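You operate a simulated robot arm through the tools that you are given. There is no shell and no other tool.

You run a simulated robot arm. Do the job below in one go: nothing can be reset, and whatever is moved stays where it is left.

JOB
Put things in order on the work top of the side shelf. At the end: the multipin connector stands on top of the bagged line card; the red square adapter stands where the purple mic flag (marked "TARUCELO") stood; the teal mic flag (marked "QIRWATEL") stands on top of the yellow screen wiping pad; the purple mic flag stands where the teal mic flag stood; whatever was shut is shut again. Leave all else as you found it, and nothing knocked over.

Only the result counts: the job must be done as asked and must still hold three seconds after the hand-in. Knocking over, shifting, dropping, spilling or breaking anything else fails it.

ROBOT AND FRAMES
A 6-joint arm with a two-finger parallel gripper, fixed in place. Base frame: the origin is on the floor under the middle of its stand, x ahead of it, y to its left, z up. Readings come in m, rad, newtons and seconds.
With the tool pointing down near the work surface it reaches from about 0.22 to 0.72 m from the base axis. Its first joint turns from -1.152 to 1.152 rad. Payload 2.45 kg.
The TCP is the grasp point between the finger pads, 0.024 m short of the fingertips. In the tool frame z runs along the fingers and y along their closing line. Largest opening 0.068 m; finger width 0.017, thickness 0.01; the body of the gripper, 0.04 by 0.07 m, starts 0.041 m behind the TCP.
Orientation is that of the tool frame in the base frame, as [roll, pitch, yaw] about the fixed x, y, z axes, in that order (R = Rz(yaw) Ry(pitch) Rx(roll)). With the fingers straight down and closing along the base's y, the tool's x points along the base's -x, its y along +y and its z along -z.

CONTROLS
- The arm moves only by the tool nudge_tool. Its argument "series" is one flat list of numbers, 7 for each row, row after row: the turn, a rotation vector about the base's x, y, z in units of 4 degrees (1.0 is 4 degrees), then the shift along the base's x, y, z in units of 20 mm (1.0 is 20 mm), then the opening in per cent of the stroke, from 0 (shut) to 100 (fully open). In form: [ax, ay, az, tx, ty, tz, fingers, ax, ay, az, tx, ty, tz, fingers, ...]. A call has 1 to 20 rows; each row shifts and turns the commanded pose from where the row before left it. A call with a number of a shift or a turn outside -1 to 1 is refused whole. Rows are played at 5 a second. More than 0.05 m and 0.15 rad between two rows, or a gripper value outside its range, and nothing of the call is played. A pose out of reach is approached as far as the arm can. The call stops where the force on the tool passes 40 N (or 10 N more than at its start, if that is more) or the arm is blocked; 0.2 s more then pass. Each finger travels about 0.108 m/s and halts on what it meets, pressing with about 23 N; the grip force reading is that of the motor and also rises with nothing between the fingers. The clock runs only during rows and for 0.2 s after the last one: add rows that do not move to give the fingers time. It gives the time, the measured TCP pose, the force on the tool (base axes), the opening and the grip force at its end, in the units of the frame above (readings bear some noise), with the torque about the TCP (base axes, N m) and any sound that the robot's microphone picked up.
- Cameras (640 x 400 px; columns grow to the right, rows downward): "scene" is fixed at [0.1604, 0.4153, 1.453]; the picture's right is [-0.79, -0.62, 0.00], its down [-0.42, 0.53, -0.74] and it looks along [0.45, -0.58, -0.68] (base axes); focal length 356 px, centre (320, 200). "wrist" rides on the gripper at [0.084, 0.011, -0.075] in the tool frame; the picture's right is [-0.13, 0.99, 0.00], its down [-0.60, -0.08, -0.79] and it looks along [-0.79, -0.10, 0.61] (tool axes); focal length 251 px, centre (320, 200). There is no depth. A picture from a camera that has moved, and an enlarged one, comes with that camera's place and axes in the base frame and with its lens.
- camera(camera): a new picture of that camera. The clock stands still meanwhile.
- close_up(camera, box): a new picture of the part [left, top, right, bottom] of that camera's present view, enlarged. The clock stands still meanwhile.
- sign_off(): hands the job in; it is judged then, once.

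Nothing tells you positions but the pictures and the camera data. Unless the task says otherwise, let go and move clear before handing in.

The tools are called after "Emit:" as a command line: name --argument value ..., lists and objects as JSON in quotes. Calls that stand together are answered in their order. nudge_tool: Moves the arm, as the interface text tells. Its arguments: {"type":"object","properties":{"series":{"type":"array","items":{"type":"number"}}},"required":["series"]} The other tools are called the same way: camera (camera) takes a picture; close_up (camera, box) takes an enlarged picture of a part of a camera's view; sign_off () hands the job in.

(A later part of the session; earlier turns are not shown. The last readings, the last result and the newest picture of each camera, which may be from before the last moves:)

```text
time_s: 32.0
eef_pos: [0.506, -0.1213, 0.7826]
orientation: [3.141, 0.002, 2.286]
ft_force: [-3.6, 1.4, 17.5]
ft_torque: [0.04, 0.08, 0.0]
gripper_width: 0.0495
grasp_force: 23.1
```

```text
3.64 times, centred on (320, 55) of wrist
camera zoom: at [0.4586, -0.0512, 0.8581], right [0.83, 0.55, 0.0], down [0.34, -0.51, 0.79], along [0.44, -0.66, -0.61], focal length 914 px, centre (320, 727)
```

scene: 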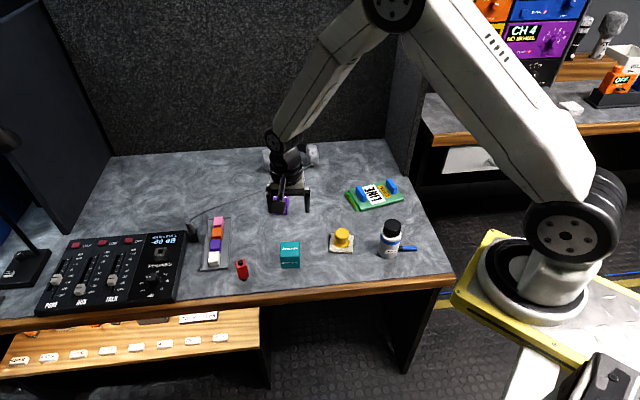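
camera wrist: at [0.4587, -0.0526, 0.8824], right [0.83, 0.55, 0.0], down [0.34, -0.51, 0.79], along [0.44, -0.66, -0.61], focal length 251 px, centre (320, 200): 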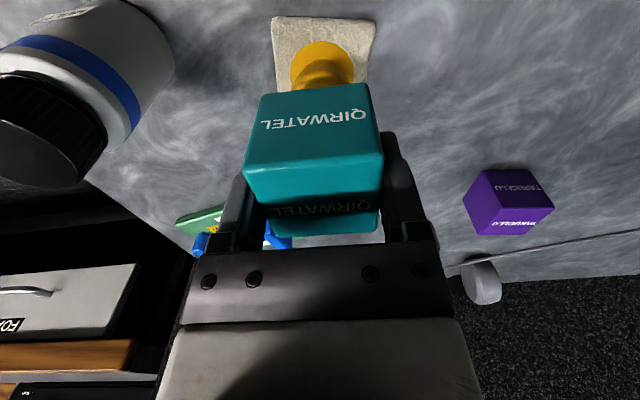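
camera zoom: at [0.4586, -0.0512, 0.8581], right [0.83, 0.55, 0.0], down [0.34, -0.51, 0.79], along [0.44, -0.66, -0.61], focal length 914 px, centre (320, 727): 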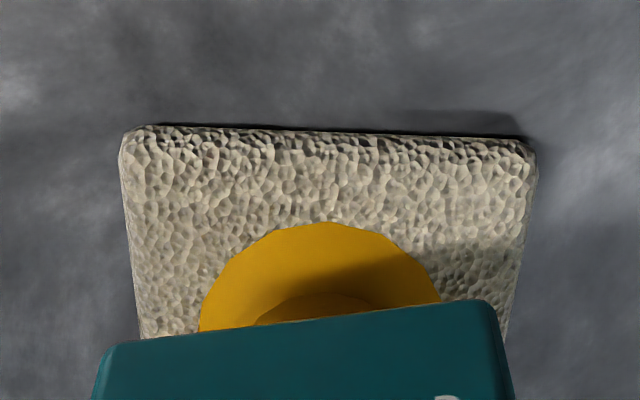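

Contact at z ≈ 0.783 (17 N). I ease off half a millimetre, open slowly, and rise straight up.

Emit:
nudge_tool --series '[0, 0, 0, 0, 0, 0.03, 0, 0, 0, 0, 0, 0, 0, 76, 0, 0, 0, 0, 0, 0, 80, 0, 0, 0, 0, 0, 0, 90, 0, 0, 0, 0, 0, 0, 100, 0, 0, 0, 0, 0, 0, 100, 0, 0, 0, 0, 0, 0.2, 100, 0, 0, 0, 0, 0, 0.5, 100, 0, 0, 0, 0, 0, 0.8, 100, 0, 0, 0, 0, 0, 1, 100, 0, 0, 0, 0, 0, 1, 100, 0, 0, 0, 0, 0, 1, 100]'

Emit:
camera --camera "wrist"

Emit:
close_up --camera "scene" --box '[280, 170, 400, 280]'

```text
time_s: 34.6
eef_pos: [0.5044, -0.1211, 0.8726]
orientation: [3.14, -0.001, 2.286]
ft_force: [-0.3, -0.2, 0.3]
ft_torque: [-0.01, 0.0, 0.01]
gripper_width: 0.0684
grasp_force: 0.0
```

```text
taken
camera wrist: at [0.4586, -0.0511, 0.9483], right [0.83, 0.55, 0.0], down [0.34, -0.51, 0.79], along [0.44, -0.66, -0.61], focal length 251 px, centre (320, 200)
```

wrist: 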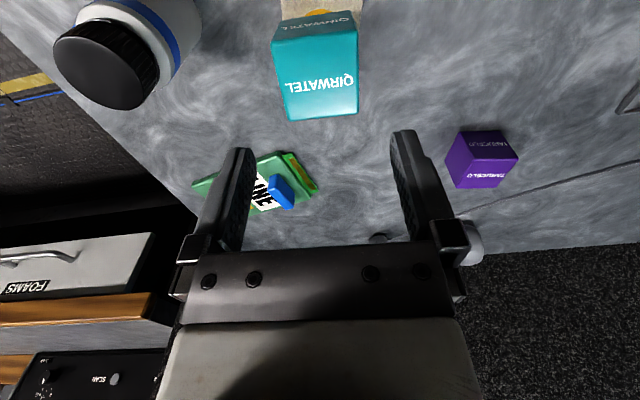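

```text
3.64 times, centred on (340, 225) of scene
camera zoom: at [0.1603, 0.4153, 1.453], right [-0.79, -0.62, 0.0], down [-0.42, 0.53, -0.74], along [0.45, -0.58, -0.68], focal length 1294 px, centre (247, 109)
```

zoom: 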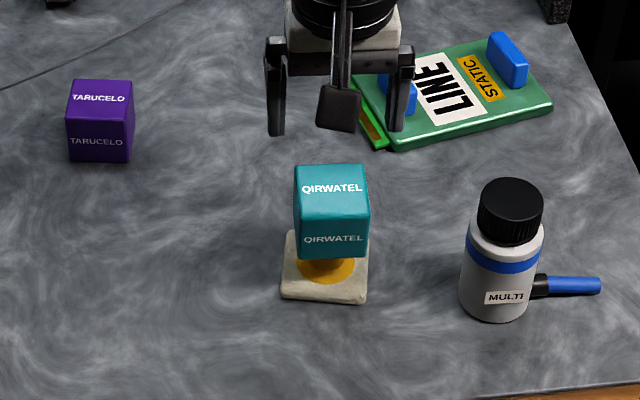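

Teal stands on the pad. Next is the purple flag near (0.733, -0.122), at the edge of reach, so I go above it with the tool vertical to see how far the arm gets.

Emit:
nudge_tool --series '[0, 0, -0.125, 0.95, 0, 0.05, 100, 0, 0, -0.125, 0.95, 0, 0.05, 100, 0, 0, -0.125, 0.95, 0, 0.05, 100, 0, 0, -0.125, 0.95, 0, 0.05, 100, 0, 0, -0.125, 0.95, 0, 0.05, 100, 0, 0, -0.125, 0.95, 0, 0.05, 100, 0, 0, -0.125, 0.95, 0, 0, 100, 0, 0, -0.125, 0.95, 0, 0, 100, 0, 0, -0.125, 0.95, 0, 0, 100, 0, 0, -0.125, 0.95, 0, 0, 100, 0, 0, -0.125, 0.95, 0, 0, 100, 0, 0, -0.125, 0.95, 0, 0, 100, 0, 0, 0, 0, 0, 0, 100]'

Emit:
camera --camera "wrist"

Emit:
camera --camera "scene"

```text
time_s: 37.4
eef_pos: [0.7344, -0.1209, 0.8784]
orientation: [3.141, 0.001, 2.184]
ft_force: [0.3, -0.2, -0.3]
ft_torque: [-0.03, 0.01, 0.0]
gripper_width: 0.068
grasp_force: 0.1
```

```text
taken
camera wrist: at [0.6945, -0.0467, 0.9539], right [0.89, 0.46, 0.0], down [0.28, -0.54, 0.79], along [0.37, -0.7, -0.61], focal length 251 px, centre (320, 200)
```

wrist: 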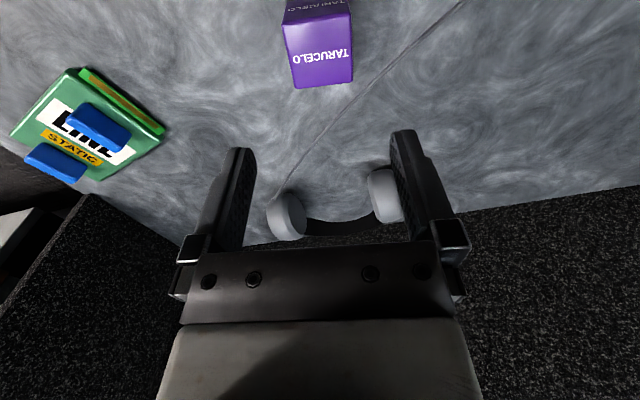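

```text
taken
```

scene: 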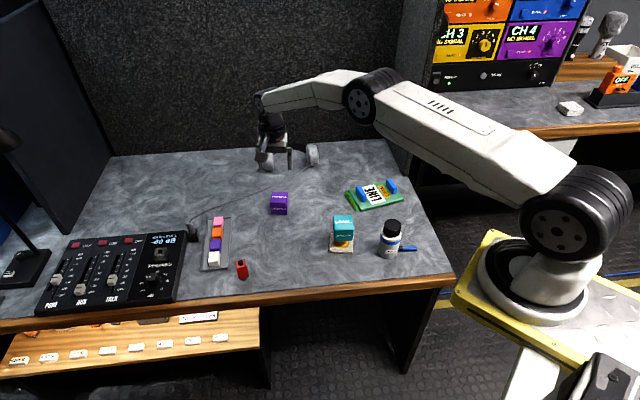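

The arm reached (0.734, -0.121) at z = 0.878. I zoom in on the purple flag to refine its pose.

Emit:
close_up --camera "wrist" --box '[260, 0, 380, 100]'

Emit:
close_up --camera "scene" --box '[250, 170, 310, 230]'

```text
4.00 times, centred on (320, 50) of wrist
camera zoom: at [0.6945, -0.0467, 0.9539], right [0.89, 0.46, 0.0], down [0.28, -0.54, 0.79], along [0.37, -0.7, -0.61], focal length 1006 px, centre (320, 800)
```

zoom: 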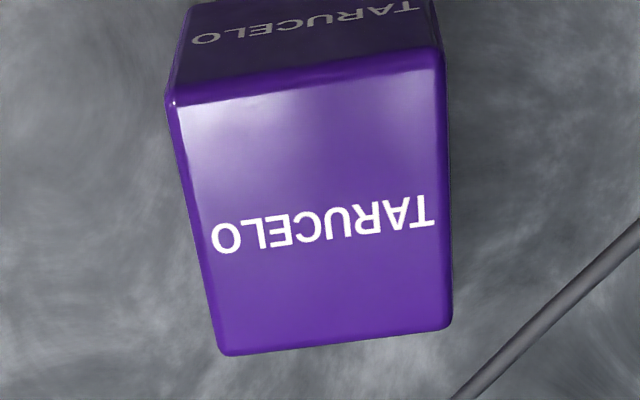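

```text
6.67 times, centred on (280, 200) of scene
camera zoom: at [0.1604, 0.4153, 1.453], right [-0.79, -0.62, 0.0], down [-0.42, 0.53, -0.74], along [0.45, -0.58, -0.68], focal length 2372 px, centre (587, 200)
```

zoom: 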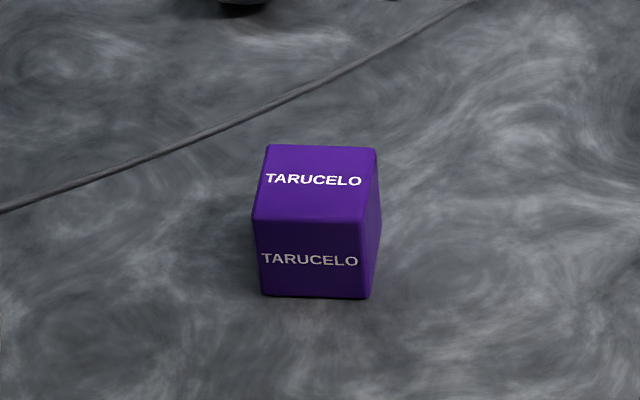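

Purple centre is (0.7347, -0.1227) with edges at about 35.5°; the headset cable is clear of the fingers. I'll descend to z ≈ 0.76 and check that the arm holds the pose.

Emit:
nudge_tool --series '[0, 0, 0.1, 0.01, -0.09, 0, 100, 0, 0, 0, 0, 0, -0.6, 100, 0, 0, 0, 0, 0, -0.6, 100, 0, 0, 0, 0, 0, -0.6, 100, 0, 0, 0, 0, 0, -0.6, 100, 0, 0, 0, 0, 0, -0.6, 100, 0, 0, 0, 0, 0, -0.6, 100, 0, 0, 0, 0, 0, -0.6, 100, 0, 0, 0, 0, 0, -0.6, 100, 0, 0, 0, 0, 0, -0.6, 100, 0, 0, 0, 0, 0, -0.5, 100, 0, 0, 0, 0, 0, 0, 100]'

Emit:
camera --camera "wrist"

Emit:
camera --camera "scene"

```text
time_s: 40.0
eef_pos: [0.7228, -0.1222, 0.7653]
orientation: [-3.142, 0.001, 2.19]
ft_force: [-0.1, -0.3, -0.1]
ft_torque: [-0.01, -0.02, -0.04]
gripper_width: 0.0681
grasp_force: 0.0
out of reach, approached as far as the arm can: row 9, 10
```

```text
taken
camera wrist: at [0.6823, -0.0464, 0.8401], right [0.88, 0.47, 0.0], down [0.29, -0.54, 0.79], along [0.37, -0.7, -0.61], focal length 251 px, centre (320, 200)
```

wrist: 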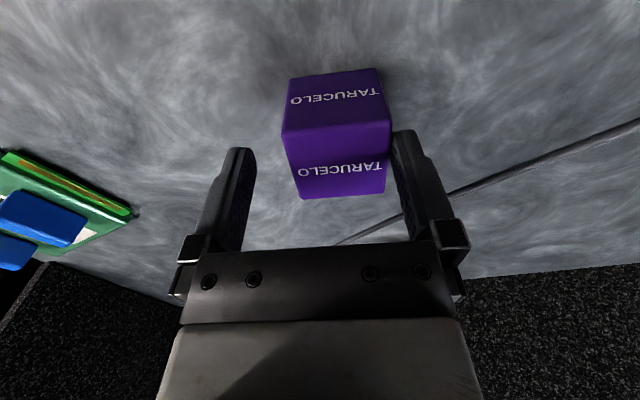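

```text
taken
```

scene: 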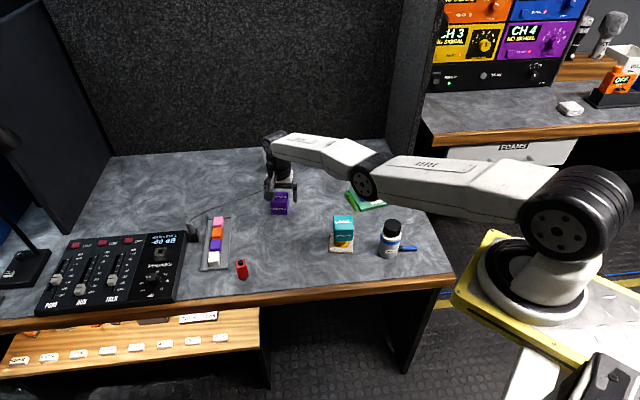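

As expected, vertical reach runs out at low z (x stopped at 0.723). I'll rise, tilt the tool 20° about its closing axis so the fingers point outward, and come down again.

Emit:
nudge_tool --series '[0, 0, 0, 0, 0, 1, 100, 0, 0, 0, 0, 0, 1, 100, 0, 0, 0, 0, 0, 1, 100, 0, 0, 0, 0, 0, 1, 100, 0, 0, 0, 0, 0, 1, 100, -0.814, -0.581, 0, 0, 0, 0, 100, -0.814, -0.581, 0, 0, 0, 0, 100, -0.814, -0.581, 0, 0, 0, 0, 100, -0.814, -0.581, 0, 0, 0, 0, 100, -0.814, -0.581, 0, 0, 0, 0, 100, 0, 0, 0, 0, 0, 0, 100]'

Emit:
camera --camera "wrist"

```text
time_s: 42.4
eef_pos: [0.7835, -0.1324, 0.8489]
orientation: [-3.141, 0.347, 2.189]
ft_force: [-0.5, 0.0, 0.2]
ft_torque: [0.01, 0.01, -0.04]
gripper_width: 0.068
grasp_force: 0.0
out of reach, approached as far as the arm can: row 2, 3, 4, 5, 6, 7, 8, 9, 10
```

```text
taken
camera wrist: at [0.7329, -0.0405, 0.8922], right [0.88, 0.47, 0.04], down [0.11, -0.29, 0.95], along [0.46, -0.83, -0.3], focal length 251 px, centre (320, 200)
```

wrist: 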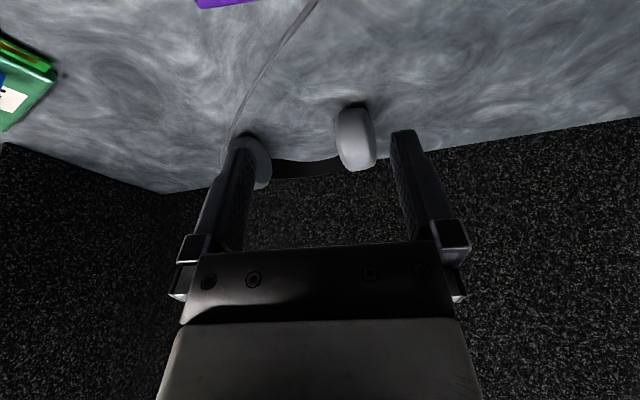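

The arm is stretched near its singular pose and drifted outward, clear of everything. I pull it back inward in small moves and watch how it follows.

Emit:
nudge_tool --series '[0, 0, 0, -0.5, 0.1, 0.3, 100, 0, 0, 0, -0.5, 0.1, 0.3, 100, 0, 0, 0, -0.5, 0.1, 0, 100, 0, 0, 0, 0, 0, 0, 100]'

Emit:
camera --camera "scene"

```text
time_s: 43.4
eef_pos: [0.7857, -0.1299, 0.8551]
orientation: [3.141, 0.349, 2.19]
ft_force: [-0.2, -0.2, -0.1]
ft_torque: [0.0, -0.01, -0.04]
gripper_width: 0.0682
grasp_force: 0.0
out of reach, approached as far as the arm can: row 1, 2, 3
```

```text
taken
```

scene: 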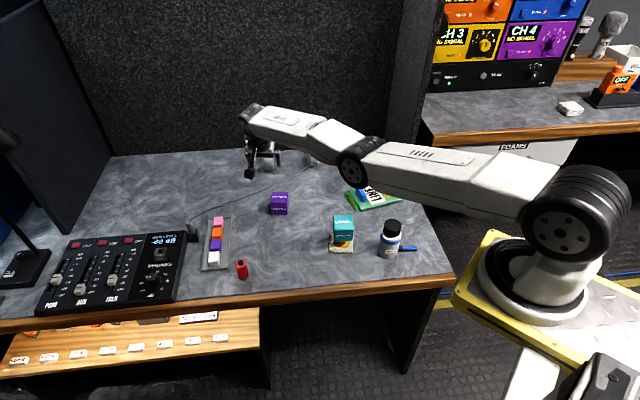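

The elbow looks almost straight but is high (z ≈ 1.05), well above the objects. I pull inward and up a bit more and watch the elbow.

Emit:
nudge_tool --series '[0, 0, 0, -1, 0.1, 0.3, 100, 0, 0, 0, -1, 0.1, 0.3, 100]'

Emit:
camera --camera "scene"

```text
time_s: 44.0
eef_pos: [0.7484, -0.1268, 0.8694]
orientation: [3.135, 0.352, 2.184]
ft_force: [-3.4, 0.3, -4.1]
ft_torque: [-0.15, -0.32, 0.1]
gripper_width: 0.0681
grasp_force: 0.1
out of reach, approached as far as the arm can: row 1
```

```text
taken
```

scene: 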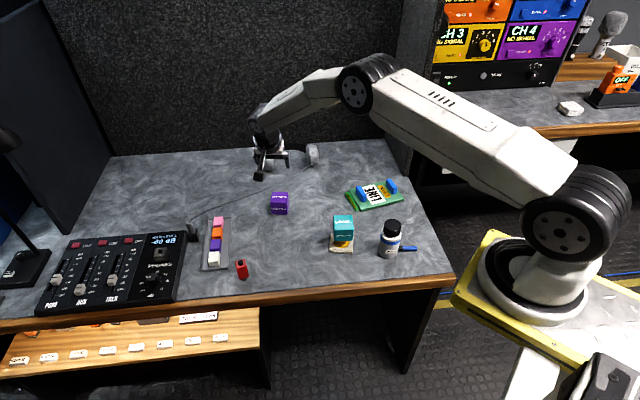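

The elbow bent back up properly. Let me settle and read the pose.

Emit:
nudge_tool --series '[0, 0, 0, 0, 0, 0, 100, 0, 0, 0, 0, 0, 0, 100]'

Emit:
camera --camera "wrist"

```text
time_s: 44.6
eef_pos: [0.7466, -0.1263, 0.8665]
orientation: [-3.141, 0.35, 2.188]
ft_force: [0.5, 0.6, 0.6]
ft_torque: [0.04, 0.0, -0.02]
gripper_width: 0.068
grasp_force: 0.0
```

```text
taken
camera wrist: at [0.6939, -0.0349, 0.9093], right [0.88, 0.48, 0.04], down [0.11, -0.29, 0.95], along [0.47, -0.83, -0.3], focal length 251 px, centre (320, 200)
```

wrist: 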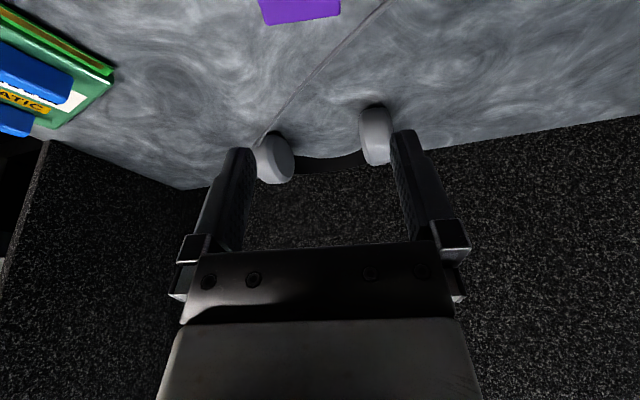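

Settled at (0.7466, -0.1263, 0.8665) with 20° of tilt. I add 8° more tilt for reach margin, centre over purple, and step down.

Emit:
nudge_tool --series '[0, 0, 0, -0.6, 0.18, 0, 100, -0.814, -0.581, 0, 0, 0, 0, 100, -0.814, -0.581, 0, 0, 0, 0, 100, 0, 0, 0, 0, 0, -0.5, 100, 0, 0, 0, 0, 0, -0.5, 100, 0, 0, 0, 0, 0, -0.5, 100, 0, 0, 0, 0, 0, -0.5, 100, 0, 0, 0, 0, 0, 0, 100]'

Emit:
camera --camera "wrist"

Emit:
camera --camera "scene"

```text
time_s: 46.4
eef_pos: [0.734, -0.1219, 0.8277]
orientation: [-3.14, 0.489, 2.191]
ft_force: [0.0, 0.1, -1.3]
ft_torque: [-0.01, 0.0, -0.01]
gripper_width: 0.068
grasp_force: 0.1
```

```text
taken
camera wrist: at [0.6794, -0.0271, 0.8543], right [0.87, 0.48, 0.06], down [0.03, -0.18, 0.98], along [0.48, -0.86, -0.17], focal length 251 px, centre (320, 200)
```

wrist: 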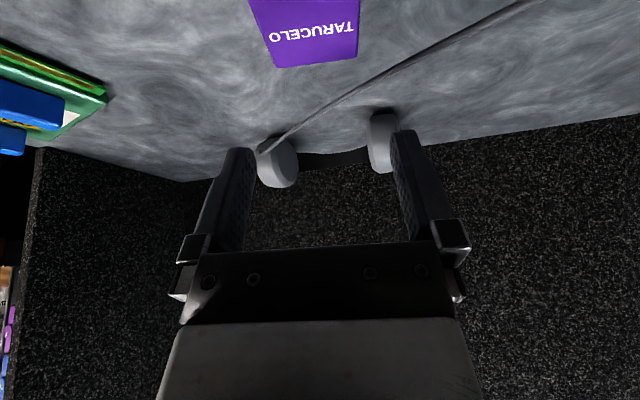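

```text
taken
```

scene: 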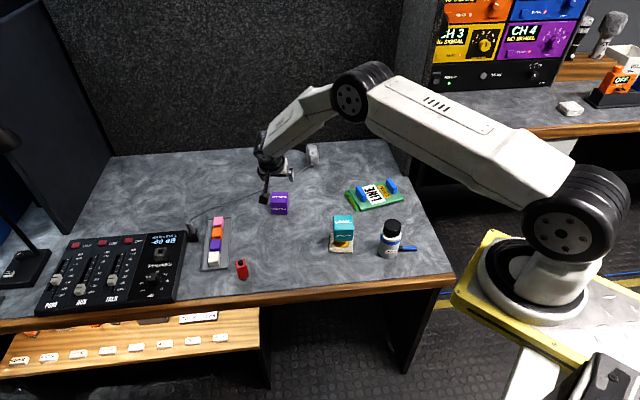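

Emit:
nudge_tool --series '[0, 0, 0, 0.03, -0.04, -0.4, 100, 0, 0, 0, 0, 0, -0.4, 100, 0, 0, 0, 0, 0, -0.4, 100, 0, 0, 0, 0, 0, -0.4, 100, 0, 0, 0, 0, 0, -0.4, 100, 0, 0, 0, 0, 0, -0.4, 100, 0, 0, 0, 0, 0, -0.4, 100, 0, 0, 0, 0, 0, 0, 100]'

Emit:
camera --camera "wrist"

Emit:
close_up --camera "scene" --box '[230, 140, 340, 230]'

```text
time_s: 48.2
eef_pos: [0.7346, -0.1227, 0.7709]
orientation: [-3.141, 0.489, 2.191]
ft_force: [-0.2, -0.1, 0.8]
ft_torque: [0.01, -0.02, -0.01]
gripper_width: 0.0679
grasp_force: 0.1
```

```text
taken
camera wrist: at [0.6797, -0.0276, 0.7981], right [0.87, 0.48, 0.06], down [0.03, -0.18, 0.98], along [0.48, -0.86, -0.17], focal length 251 px, centre (320, 200)
```

wrist: 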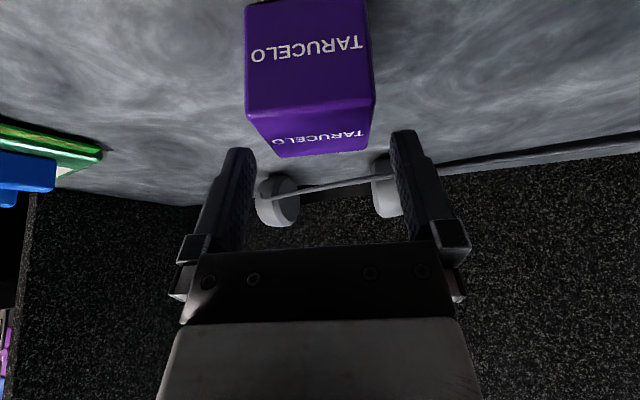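

```text
4.44 times, centred on (285, 185) of scene
camera zoom: at [0.1604, 0.4153, 1.453], right [-0.79, -0.62, 0.0], down [-0.42, 0.53, -0.74], along [0.45, -0.58, -0.68], focal length 1581 px, centre (476, 267)
```

zoom: 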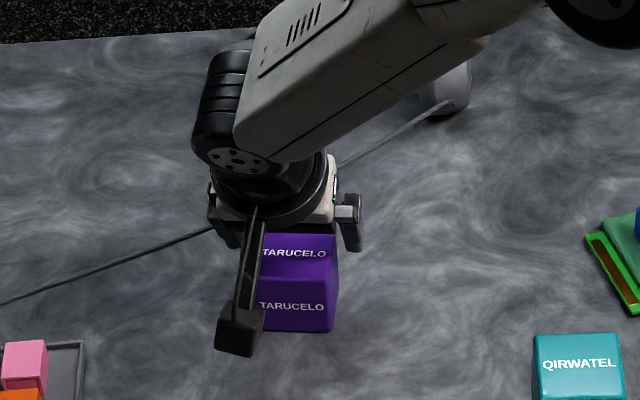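

Aligned over purple with the tilt held. I lower to z ≈ 0.735 and close.

Emit:
nudge_tool --series '[0, 0, 0, 0, 0, -0.4, 100, 0, 0, 0, 0, 0, -0.4, 100, 0, 0, 0, 0, 0, -0.4, 100, 0, 0, 0, 0, 0, -0.4, 100, 0, 0, 0, 0, 0, -0.2, 100, 0, 0, 0, 0, 0, 0, 100]'

Emit:
camera --camera "wrist"

Emit:
close_up --camera "scene" --box '[230, 140, 340, 230]'

```text
time_s: 49.6
eef_pos: [0.7353, -0.1241, 0.7354]
orientation: [-3.141, 0.488, 2.189]
ft_force: [0.4, 0.3, 0.7]
ft_torque: [0.01, 0.02, -0.02]
gripper_width: 0.0679
grasp_force: 0.0
```

```text
taken
camera wrist: at [0.6797, -0.0277, 0.7626], right [0.87, 0.48, 0.06], down [0.03, -0.18, 0.98], along [0.48, -0.86, -0.17], focal length 251 px, centre (320, 200)
```

wrist: 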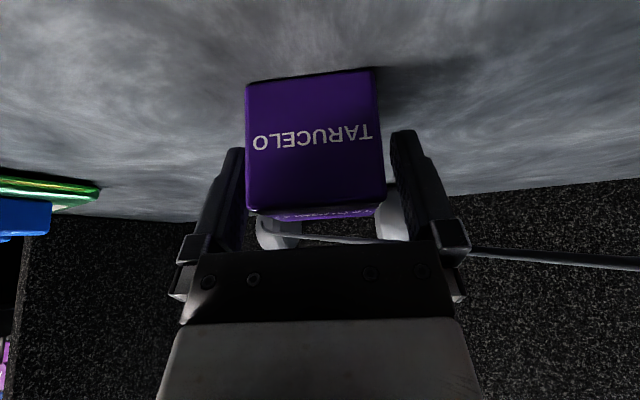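

```text
4.44 times, centred on (285, 185) of scene
camera zoom: at [0.1603, 0.4153, 1.453], right [-0.79, -0.62, 0.0], down [-0.42, 0.53, -0.74], along [0.45, -0.58, -0.68], focal length 1581 px, centre (476, 267)
```

zoom: 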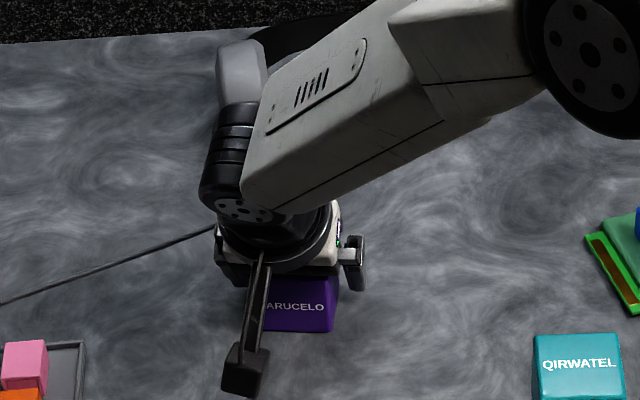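

Emit:
nudge_tool --series '[0, 0, 0, 0, 0, 0, 60, 0, 0, 0, 0, 0, 0, 0, 0, 0, 0, 0, 0, 0, 0, 0, 0, 0, 0, 0, 0, 0]'

Emit:
close_up --camera "wrist" --box '[220, 50, 420, 240]'

```text
time_s: 50.6
eef_pos: [0.7341, -0.1231, 0.7345]
orientation: [-3.141, 0.489, 2.188]
ft_force: [0.9, -0.2, 0.3]
ft_torque: [-0.03, 0.05, 0.03]
gripper_width: 0.0492
grasp_force: 22.8
```

```text
2.11 times, centred on (320, 145) of wrist
camera zoom: at [0.6797, -0.0277, 0.7628], right [0.87, 0.48, 0.06], down [0.03, -0.18, 0.98], along [0.48, -0.86, -0.17], focal length 529 px, centre (320, 316)
```

zoom: 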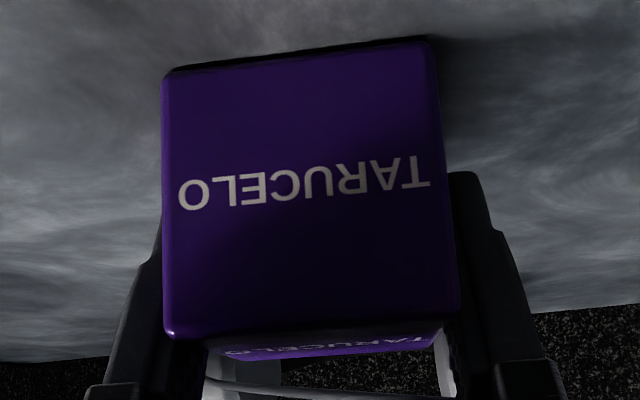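

Purple is gripped (0.0492). I lift it straight up and carry it to the teal's old spot near (0.580, 0.005).

Emit:
nudge_tool --series '[0, 0, 0, 0, 0, 0.2, 0, 0, 0, 0, 0, 0, 0.4, 0, 0, 0, 0, 0, 0, 0.8, 0, 0, 0, 0, 0, 0, 0.8, 0, 0, 0, 0, 0, 0, 0.8, 0, 0, 0, 0, 0, 0, 0.8, 0, 0, 0, 0, -0.3, 0.25, 0.2, 0, 0, 0, 0, -0.6, 0.5, 0, 0, 0, 0, 0.125, -0.686, 0.5715, 0, 0, 0, 0, 0.125, -0.686, 0.5715, 0, 0, 0, 0, 0.125, -0.686, 0.5715, 0, 0, 0, 0, 0.125, -0.686, 0.5715, 0, 0, 0, 0, 0.125, -0.686, 0.5715, 0, 0, 0, 0, 0.125, -0.686, 0.5715, 0, 0, 0, 0, 0.125, -0.686, 0.5715, 0, 0, 0, 0, 0.125, -0.686, 0.5715, 0, 0, 0, 0, 0.125, -0.686, 0.5715, 0, 0, 0, 0, 0.25, -0.686, 0.5715, 0, 0, 0, 0, 0, 0, 0, 0, 0]'

Emit:
camera --camera "wrist"

Emit:
camera --camera "scene"

```text
time_s: 54.6
eef_pos: [0.5787, 0.0073, 0.8146]
orientation: [-3.141, 0.489, 2.285]
ft_force: [-0.4, 0.6, 0.8]
ft_torque: [0.04, -0.01, 0.0]
gripper_width: 0.0493
grasp_force: 22.9
```

```text
taken
camera wrist: at [0.5153, 0.0965, 0.8419], right [0.82, 0.56, 0.06], down [0.05, -0.17, 0.98], along [0.56, -0.81, -0.17], focal length 251 px, centre (320, 200)
```

wrist: 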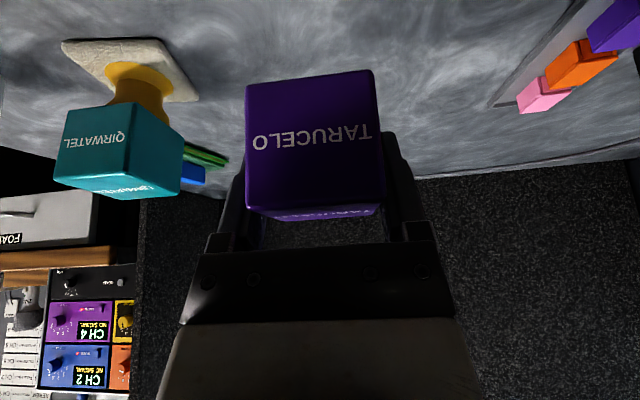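

```text
taken
```

scene: 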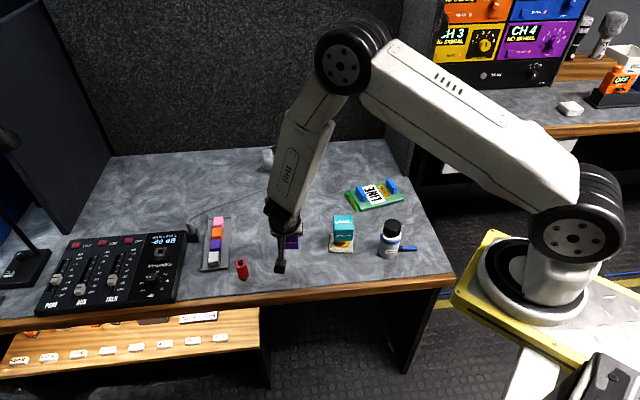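

Purple hangs over the teal's old spot. I lower it to about 5 mm above the table.

Emit:
nudge_tool --series '[0, 0, 0, 0, -0.04, -0.5, 0, 0, 0, 0, 0, 0, -0.5, 0, 0, 0, 0, 0, 0, -0.5, 0, 0, 0, 0, 0, 0, -0.5, 0, 0, 0, 0, 0, 0, -0.5, 0, 0, 0, 0, 0, 0, -0.5, 0, 0, 0, 0, 0, 0, -0.4, 0, 0, 0, 0, 0, 0, -0.2, 0, 0, 0, 0, 0, 0, 0, 0]'

Emit:
nudge_tool --series '[0, 0, 0, 0, 0, -0.1, 0, 0, 0, 0, 0, 0, -0.05, 0, 0, 0, 0, 0, 0, 0, 0]'

```text
time_s: 56.6
eef_pos: [0.5807, 0.005, 0.7432]
orientation: [-3.141, 0.488, 2.284]
ft_force: [-0.4, -0.3, -0.2]
ft_torque: [0.0, 0.01, 0.01]
gripper_width: 0.0493
grasp_force: 22.5
```

```text
time_s: 57.4
eef_pos: [0.5791, 0.0057, 0.7394]
orientation: [3.14, 0.488, 2.285]
ft_force: [-0.5, 0.1, -0.4]
ft_torque: [-0.03, -0.02, -0.01]
gripper_width: 0.0492
grasp_force: 23.0
```

Emit:
nudge_tool --series '[0, 0, 0, 0, 0, -0.1, 0, 0, 0, 0, 0, 0, -0.05, 0, 0, 0, 0, 0, 0, 0, 0]'

Emit:
nudge_tool --series '[0, 0, 0, 0, 0, -0.05, 0, 0, 0, 0, 0, 0, 0, 0]'

Emit:
close_up --camera "scene" --box '[220, 200, 360, 300]'

```text
time_s: 58.2
eef_pos: [0.579, 0.0065, 0.7373]
orientation: [-3.141, 0.488, 2.285]
ft_force: [1.2, 0.0, -0.8]
ft_torque: [-0.01, -0.01, -0.01]
gripper_width: 0.049
grasp_force: 23.6
```

```text
time_s: 58.8
eef_pos: [0.5802, 0.0045, 0.7354]
orientation: [-3.141, 0.488, 2.285]
ft_force: [-0.1, -0.1, -0.4]
ft_torque: [0.0, 0.02, 0.04]
gripper_width: 0.0496
grasp_force: 23.1
```

```text
4.00 times, centred on (290, 250) of scene
camera zoom: at [0.1604, 0.4153, 1.453], right [-0.79, -0.62, 0.0], down [-0.42, 0.53, -0.74], along [0.45, -0.58, -0.68], focal length 1423 px, centre (440, 0)
```

zoom: 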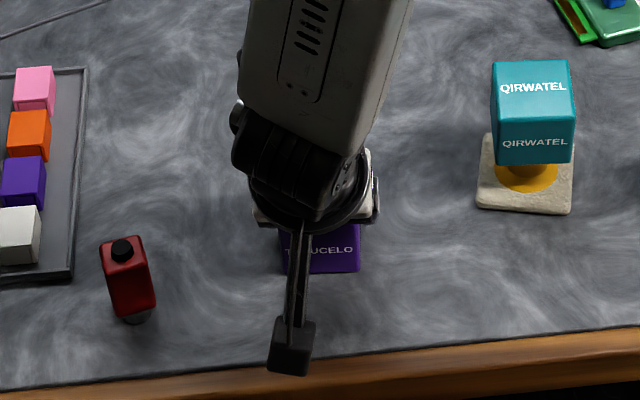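

Emit:
nudge_tool --series '[0, 0, 0, 0, 0, -0.05, 0, 0, 0, 0, 0, 0, 0, 0]'

Emit:
nudge_tool --series '[0, 0, 0, 0, 0, -0.05, 0, 0, 0, 0, 0, 0, 0, 0]'

```text
time_s: 59.4
eef_pos: [0.579, 0.0052, 0.7366]
orientation: [3.14, 0.488, 2.284]
ft_force: [-1.2, 1.1, 2.0]
ft_torque: [-0.02, 0.13, -0.03]
gripper_width: 0.0496
grasp_force: 23.0
```

```text
time_s: 60.0
eef_pos: [0.5799, 0.005, 0.7356]
orientation: [3.14, 0.49, 2.283]
ft_force: [-5.4, -0.4, 17.9]
ft_torque: [0.09, 0.26, 0.02]
gripper_width: 0.0497
grasp_force: 23.4
```

Contact felt. I ease off, open and rise.

Emit:
nudge_tool --series '[0, 0, 0, 0, 0, 0.03, 0, 0, 0, 0, 0, 0, 0, 76, 0, 0, 0, 0, 0, 0, 82, 0, 0, 0, 0, 0, 0, 100, 0, 0, 0, 0, 0, 0, 100, 0, 0, 0, 0, 0, 0.2, 100, 0, 0, 0, 0, 0, 0.4, 100, 0, 0, 0, 0, 0, 0.8, 100, 0, 0, 0, 0, 0, 0.8, 100, 0, 0, 0, 0, 0, 1, 100, 0, 0, 0, 0, 0, 1, 100, 0, 0, 0, 0, 0, 1, 100, 0, 0, 0, 0, 0, 0, 100]'

Emit:
camera --camera "wrist"

Emit:
camera --camera "scene"

```text
time_s: 62.8
eef_pos: [0.5789, 0.0051, 0.8399]
orientation: [3.141, 0.489, 2.286]
ft_force: [-0.6, -0.6, 0.2]
ft_torque: [-0.02, 0.0, -0.05]
gripper_width: 0.0682
grasp_force: 0.1
```

```text
taken
camera wrist: at [0.5156, 0.0948, 0.8666], right [0.82, 0.56, 0.06], down [0.05, -0.17, 0.98], along [0.56, -0.81, -0.17], focal length 251 px, centre (320, 200)
```

wrist: 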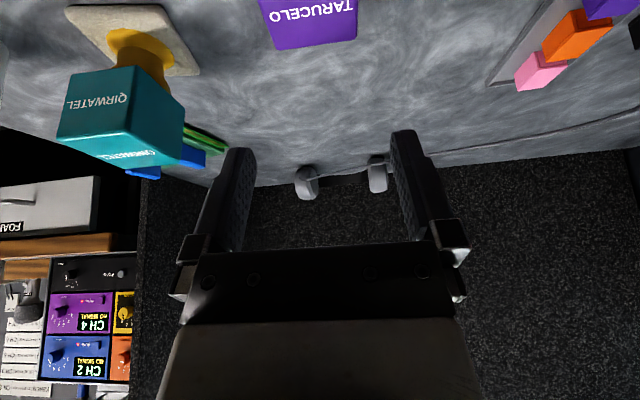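

```text
taken
```

scene: 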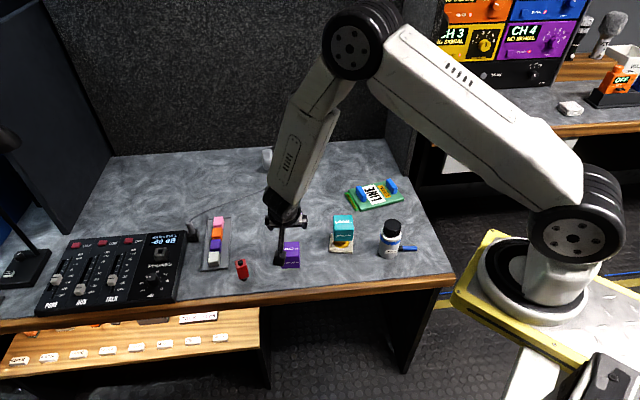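

Purple stands on the teal's old spot. Next is red at about (0.634, 0.119), with faces at 58°/148°. I keep the 28° tilt for its far target, turn to yaw 148° and go above it with the fingers partly open.

Emit:
nudge_tool --series '[0, 0, 0.61, 0.394, 0.81, 0, 68, 0, 0, 0.61, 0.394, 0.81, 0, 68, 0, 0, 0.61, 0.394, 0.81, 0, 68, 0, 0, 0.61, 0.394, 0.81, 0, 68, 0, 0, 0.61, 0.394, 0.81, 0, 68, 0, 0, 0.61, 0.394, 0.81, 0, 68, 0, 0, 0.61, 0.394, 0.81, 0, 68, 0, 0, 0, 0, 0, -0.5, 68, 0, 0, 0, 0, 0, 0, 68]'

Emit:
camera --camera "wrist"

Emit:
camera --camera "scene"

```text
time_s: 64.8
eef_pos: [0.6355, 0.1189, 0.8299]
orientation: [-3.141, 0.488, 2.583]
ft_force: [0.1, 0.1, 0.2]
ft_torque: [-0.02, -0.03, 0.0]
gripper_width: 0.0462
grasp_force: 0.1
```

```text
taken
camera wrist: at [0.5483, 0.1859, 0.8569], right [0.62, 0.78, 0.06], down [0.09, -0.15, 0.98], along [0.78, -0.61, -0.17], focal length 251 px, centre (320, 200)
```

wrist: 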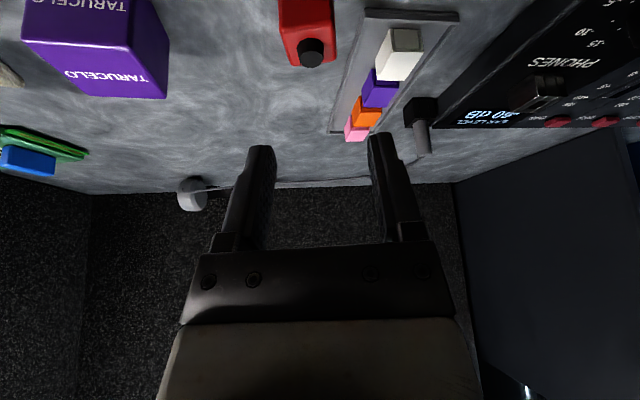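

```text
taken
```

scene: 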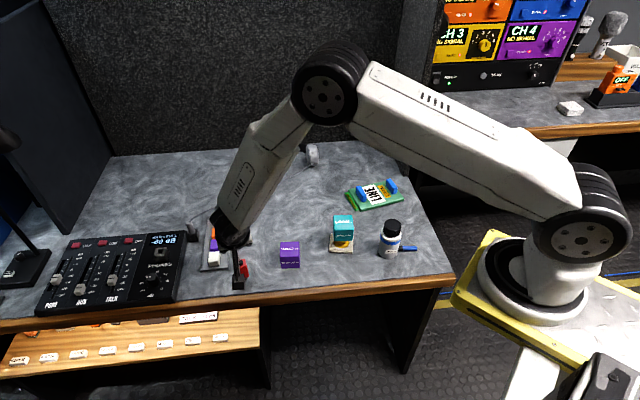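

Emit:
close_up --camera "wrist" --box '[260, 0, 360, 80]'

Emit:
close_up --camera "scene" --box '[210, 220, 320, 300]'

```text
5.00 times, centred on (310, 40) of wrist
camera zoom: at [0.5483, 0.1859, 0.8569], right [0.62, 0.78, 0.06], down [0.09, -0.15, 0.98], along [0.78, -0.61, -0.17], focal length 1257 px, centre (370, 1000)
```

zoom: 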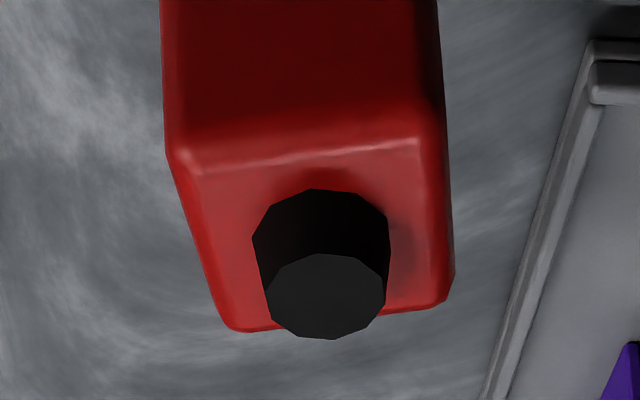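

```text
5.00 times, centred on (265, 260) of scene
camera zoom: at [0.1603, 0.4153, 1.453], right [-0.79, -0.62, 0.0], down [-0.42, 0.53, -0.74], along [0.45, -0.58, -0.68], focal length 1779 px, centre (595, -100)
```

zoom: 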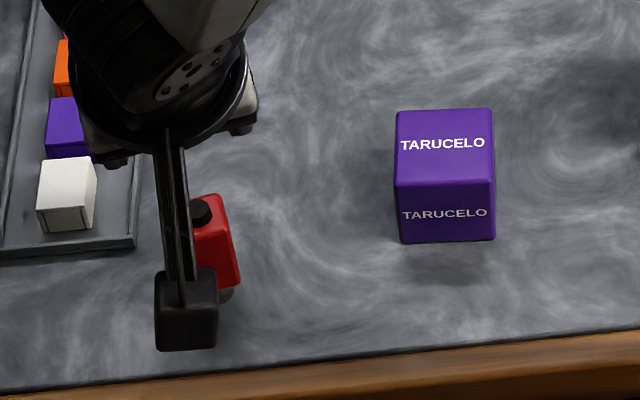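

Red's top centre is (0.6345, 0.1189), and the TCP is already aligned within 1 mm. I descend to z ≈ 0.742.

Emit:
nudge_tool --series '[0, 0, 0, -0.05, 0, -0.45, 68, 0, 0, 0, 0, 0, -0.45, 68, 0, 0, 0, 0, 0, -0.45, 68, 0, 0, 0, 0, 0, -0.45, 68, 0, 0, 0, 0, 0, -0.45, 68, 0, 0, 0, 0, 0, -0.45, 68, 0, 0, 0, 0, 0, 0, 68]'

Emit:
camera --camera "wrist"

Emit:
close_up --camera "scene" --box '[190, 210, 300, 300]'

```text
time_s: 66.4
eef_pos: [0.634, 0.1185, 0.7739]
orientation: [-3.14, 0.487, 2.583]
ft_force: [0.4, -0.6, -0.8]
ft_torque: [0.03, 0.02, 0.03]
gripper_width: 0.0462
grasp_force: 0.0
```

```text
taken
camera wrist: at [0.5469, 0.1856, 0.8022], right [0.62, 0.78, 0.06], down [0.09, -0.15, 0.98], along [0.78, -0.61, -0.17], focal length 251 px, centre (320, 200)
```

wrist: 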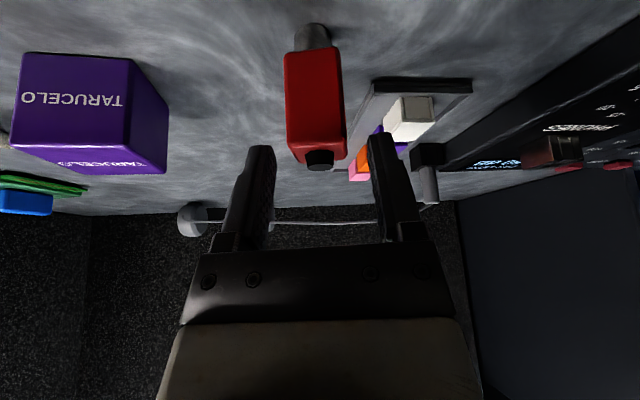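

```text
4.44 times, centred on (245, 255) of scene
camera zoom: at [0.1604, 0.4153, 1.453], right [-0.79, -0.62, 0.0], down [-0.42, 0.53, -0.74], along [0.45, -0.58, -0.68], focal length 1581 px, centre (653, -44)
```

zoom: 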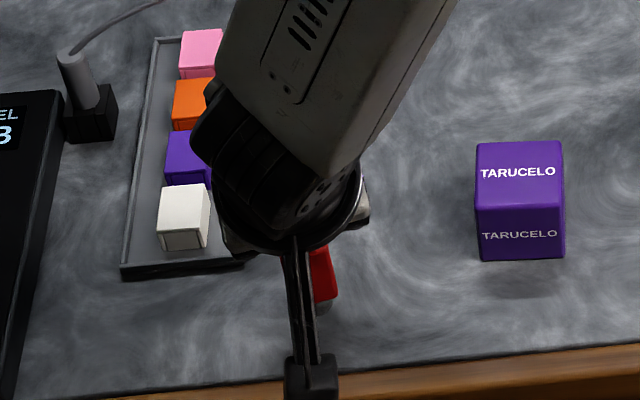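

Emit:
nudge_tool --series '[0, 0, 0, 0, 0, -0.4, 68, 0, 0, 0, 0, 0, -0.4, 68, 0, 0, 0, 0, 0, -0.4, 68, 0, 0, 0, 0, 0, -0.35, 68, 0, 0, 0, 0, 0, 0, 68]'

Emit:
camera --camera "wrist"

```text
time_s: 67.6
eef_pos: [0.6345, 0.1195, 0.7435]
orientation: [-3.141, 0.488, 2.583]
ft_force: [-0.1, 0.0, -0.2]
ft_torque: [-0.01, 0.01, 0.01]
gripper_width: 0.0461
grasp_force: 0.1
```

```text
taken
camera wrist: at [0.5468, 0.1859, 0.7709], right [0.62, 0.78, 0.06], down [0.09, -0.15, 0.98], along [0.78, -0.61, -0.17], focal length 251 px, centre (320, 200)
```

wrist: 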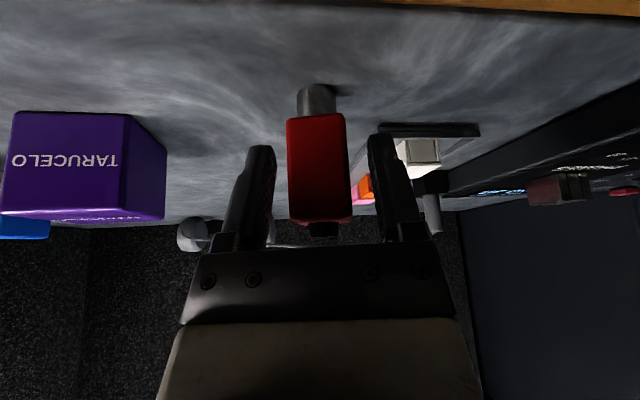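

Red sits centred between the fingers. I close gently.

Emit:
nudge_tool --series '[0, 0, 0, 0, 0, 0, 50, 0, 0, 0, 0, 0, 0, 42, 0, 0, 0, 0, 0, 0, 37, 0, 0, 0, 0, 0, 0, 20, 0, 0, 0, 0, 0, 0, 0, 0, 0, 0, 0, 0, 0, 0]'

Emit:
camera --camera "wrist"

```text
time_s: 69.0
eef_pos: [0.6337, 0.1187, 0.744]
orientation: [-3.14, 0.488, 2.584]
ft_force: [-0.1, 0.2, -0.1]
ft_torque: [0.05, 0.01, -0.01]
gripper_width: 0.0255
grasp_force: 23.0
```

```text
taken
camera wrist: at [0.5469, 0.1859, 0.7711], right [0.62, 0.78, 0.06], down [0.09, -0.15, 0.98], along [0.78, -0.61, -0.17], focal length 251 px, centre (320, 200)
```

wrist: 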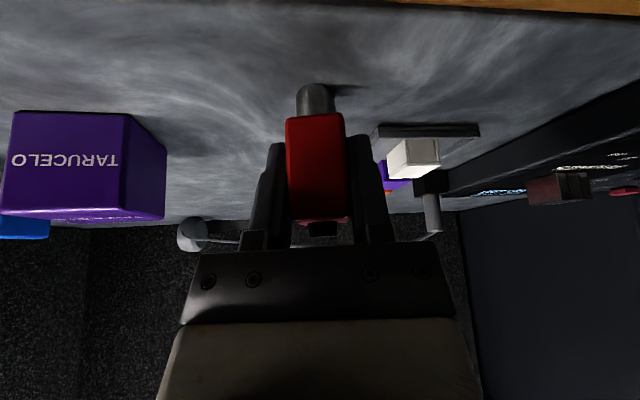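

Red gripped (0.0255). I lift and carry it to the purple's old spot at (0.735, -0.124), staying high.

Emit:
nudge_tool --series '[0, 0, 0, 0, 0, 0.2, 0, 0, 0, 0, 0, 0, 0.5, 0, 0, 0, 0, 0, 0, 0.9, 0, 0, 0, 0, 0, 0, 0.9, 0, 0, 0, 0, 0, 0, 0.9, 0, 0, 0, 0, 0, 0, 0.9, 0, 0, 0, 0, 0, 0, 0.6, 0, 0, 0, 0, 0, 0, 0, 0]'

Emit:
camera --camera "wrist"

```text
time_s: 70.8
eef_pos: [0.6343, 0.118, 0.8422]
orientation: [-3.141, 0.489, 2.585]
ft_force: [-0.4, 0.0, 0.0]
ft_torque: [0.01, 0.01, 0.02]
gripper_width: 0.0254
grasp_force: 23.1
```

```text
taken
camera wrist: at [0.5467, 0.1861, 0.8693], right [0.62, 0.78, 0.06], down [0.09, -0.15, 0.98], along [0.78, -0.61, -0.17], focal length 251 px, centre (320, 200)
```

wrist: 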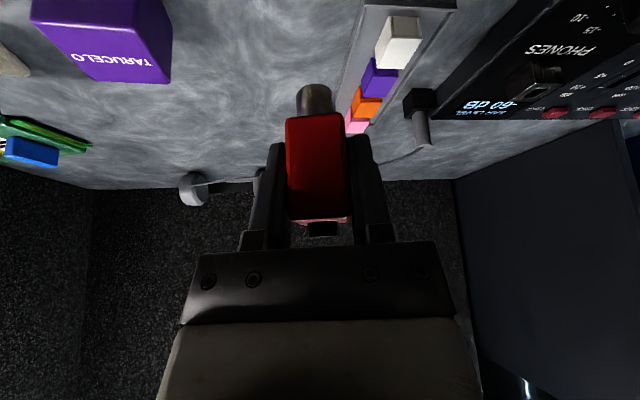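

Emit:
nudge_tool --series '[0, 0, 0, 0.3607, -0.8668, 0, 0, 0, 0, 0, 0.3607, -0.8668, 0, 0, 0, 0, 0, 0.3607, -0.8668, 0, 0, 0, 0, 0, 0.3607, -0.8668, 0, 0, 0, 0, 0, 0.3607, -0.8668, 0, 0, 0, 0, 0, 0.3607, -0.8668, 0, 0, 0, 0, 0, 0.3607, -0.8668, 0, 0, 0, 0, 0, 0.3607, -0.8668, 0, 0, 0, 0, 0, 0.3607, -0.8668, 0, 0, 0, 0, 0, 0.3607, -0.8668, 0, 0, 0, 0, 0, 0.3607, -0.8668, 0, 0, 0, 0, 0, 0.3607, -0.8668, 0, 0, 0, 0, 0, 0.3607, -0.8668, 0, 0, 0, 0, 0, 0.3607, -0.8668, 0, 0, 0, 0, 0, 0, 0, 0, 0]'

Emit:
camera --camera "scene"

Emit:
camera --camera "wrist"

```text
time_s: 74.0
eef_pos: [0.7351, -0.1238, 0.8425]
orientation: [-3.142, 0.488, 2.582]
ft_force: [0.6, 0.5, 0.3]
ft_torque: [-0.01, 0.01, -0.02]
gripper_width: 0.0254
grasp_force: 22.6
```

```text
taken
```

scene: 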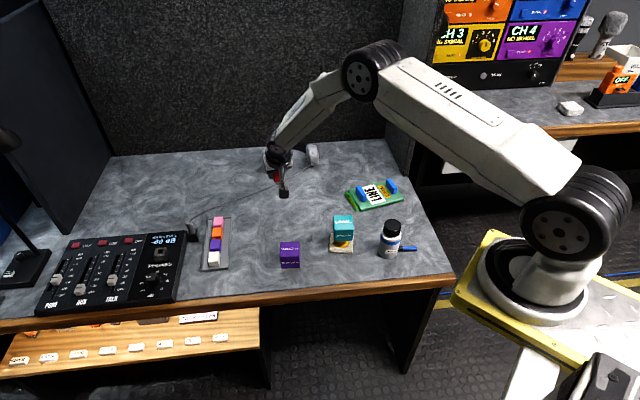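

```text
taken
camera wrist: at [0.6476, -0.0571, 0.8692], right [0.62, 0.78, 0.06], down [0.09, -0.15, 0.98], along [0.78, -0.61, -0.17], focal length 251 px, centre (320, 200)
```

wrist: 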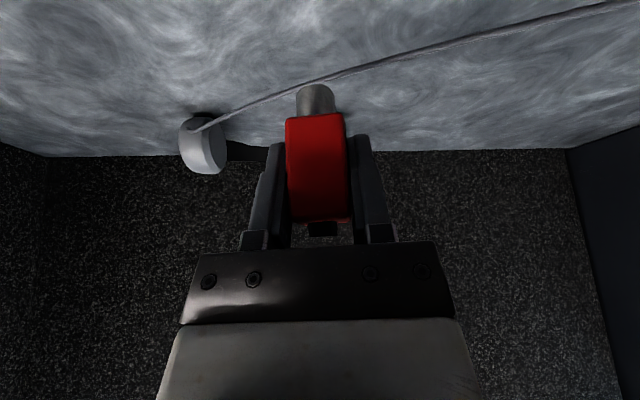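

Now lower red to about 8 mm above the table at that spot.

Emit:
nudge_tool --series '[0, 0, 0, 0, 0, -0.5, 0, 0, 0, 0, 0, 0, -0.5, 0, 0, 0, 0, 0, 0, -0.5, 0, 0, 0, 0, 0, 0, -0.5, 0, 0, 0, 0, 0, 0, -0.5, 0, 0, 0, 0, 0, 0, -0.5, 0, 0, 0, 0, 0, 0, -0.5, 0, 0, 0, 0, 0, 0, -0.5, 0, 0, 0, 0, 0, 0, -0.5, 0, 0, 0, 0, 0, 0, 0, 0]'

Emit:
close_up --camera "scene" --box '[230, 140, 340, 230]'

Emit:
camera --camera "wrist"

```text
time_s: 76.2
eef_pos: [0.7342, -0.1233, 0.7516]
orientation: [3.14, 0.488, 2.582]
ft_force: [0.6, 0.0, -1.3]
ft_torque: [0.0, 0.02, 0.01]
gripper_width: 0.0254
grasp_force: 23.2
```

```text
4.44 times, centred on (285, 185) of scene
camera zoom: at [0.1604, 0.4153, 1.453], right [-0.79, -0.62, 0.0], down [-0.42, 0.53, -0.74], along [0.45, -0.58, -0.68], focal length 1581 px, centre (476, 267)
```

zoom: 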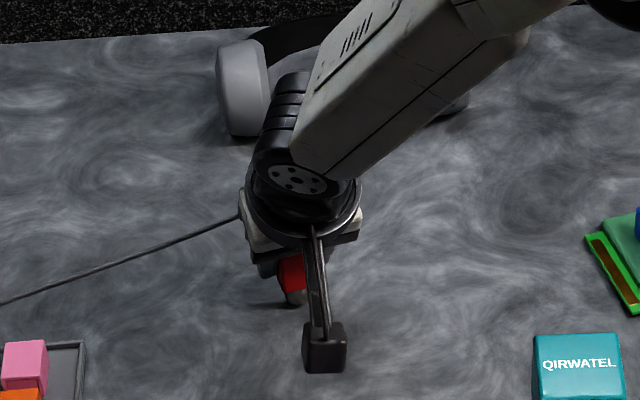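

```text
taken
camera wrist: at [0.648, -0.0566, 0.7786], right [0.62, 0.78, 0.06], down [0.09, -0.15, 0.98], along [0.78, -0.61, -0.17], focal length 251 px, centre (320, 200)
```

wrist: 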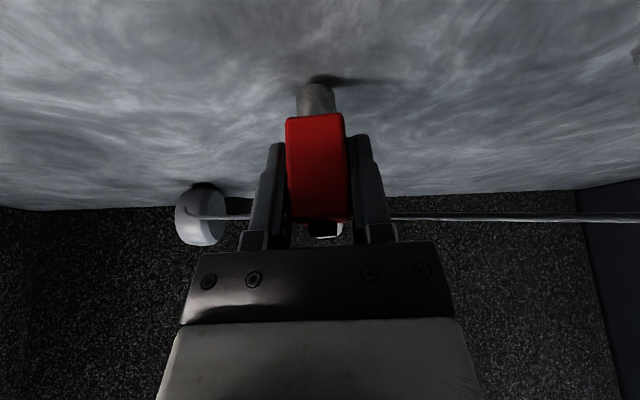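

Emit:
nudge_tool --series '[0, 0, 0, 0, 0, -0.15, 0, 0, 0, 0, 0, 0, -0.1, 0, 0, 0, 0, 0, 0, 0, 0]'

Emit:
nudge_tool --series '[0, 0, 0, 0, 0, -0.05, 0, 0, 0, 0, 0, 0, 0, 0]'

Emit:
nudge_tool --series '[0, 0, 0, 0, 0, -0.05, 0, 0, 0, 0, 0, 0, 0, 0]'

```text
time_s: 77.0
eef_pos: [0.7345, -0.1229, 0.7464]
orientation: [3.141, 0.49, 2.582]
ft_force: [0.0, -0.3, -0.7]
ft_torque: [0.0, 0.01, -0.06]
gripper_width: 0.0252
grasp_force: 23.1
```

```text
time_s: 77.6
eef_pos: [0.7343, -0.1232, 0.7458]
orientation: [3.142, 0.489, 2.583]
ft_force: [0.2, -0.4, -0.9]
ft_torque: [0.0, -0.02, 0.01]
gripper_width: 0.0257
grasp_force: 23.1
```

```text
time_s: 78.2
eef_pos: [0.7346, -0.1232, 0.7447]
orientation: [-3.141, 0.488, 2.583]
ft_force: [-0.1, 0.1, -0.8]
ft_torque: [0.0, -0.01, 0.01]
gripper_width: 0.0253
grasp_force: 22.8
```

Emit:
nudge_tool --series '[0, 0, 0, 0, 0, -0.05, 0, 0, 0, 0, 0, 0, 0, 0]'

Emit:
nudge_tool --series '[0, 0, 0, 0, 0, -0.04, 0, 0, 0, 0, 0, 0, 0, 0]'

```text
time_s: 78.8
eef_pos: [0.7338, -0.1229, 0.7449]
orientation: [-3.141, 0.489, 2.584]
ft_force: [0.0, 0.6, -0.5]
ft_torque: [0.02, -0.01, -0.01]
gripper_width: 0.0255
grasp_force: 22.4
```

```text
time_s: 79.4
eef_pos: [0.7355, -0.1221, 0.7449]
orientation: [3.14, 0.49, 2.585]
ft_force: [-2.5, 0.9, 5.9]
ft_torque: [0.01, 0.09, 0.02]
gripper_width: 0.0254
grasp_force: 23.4
```

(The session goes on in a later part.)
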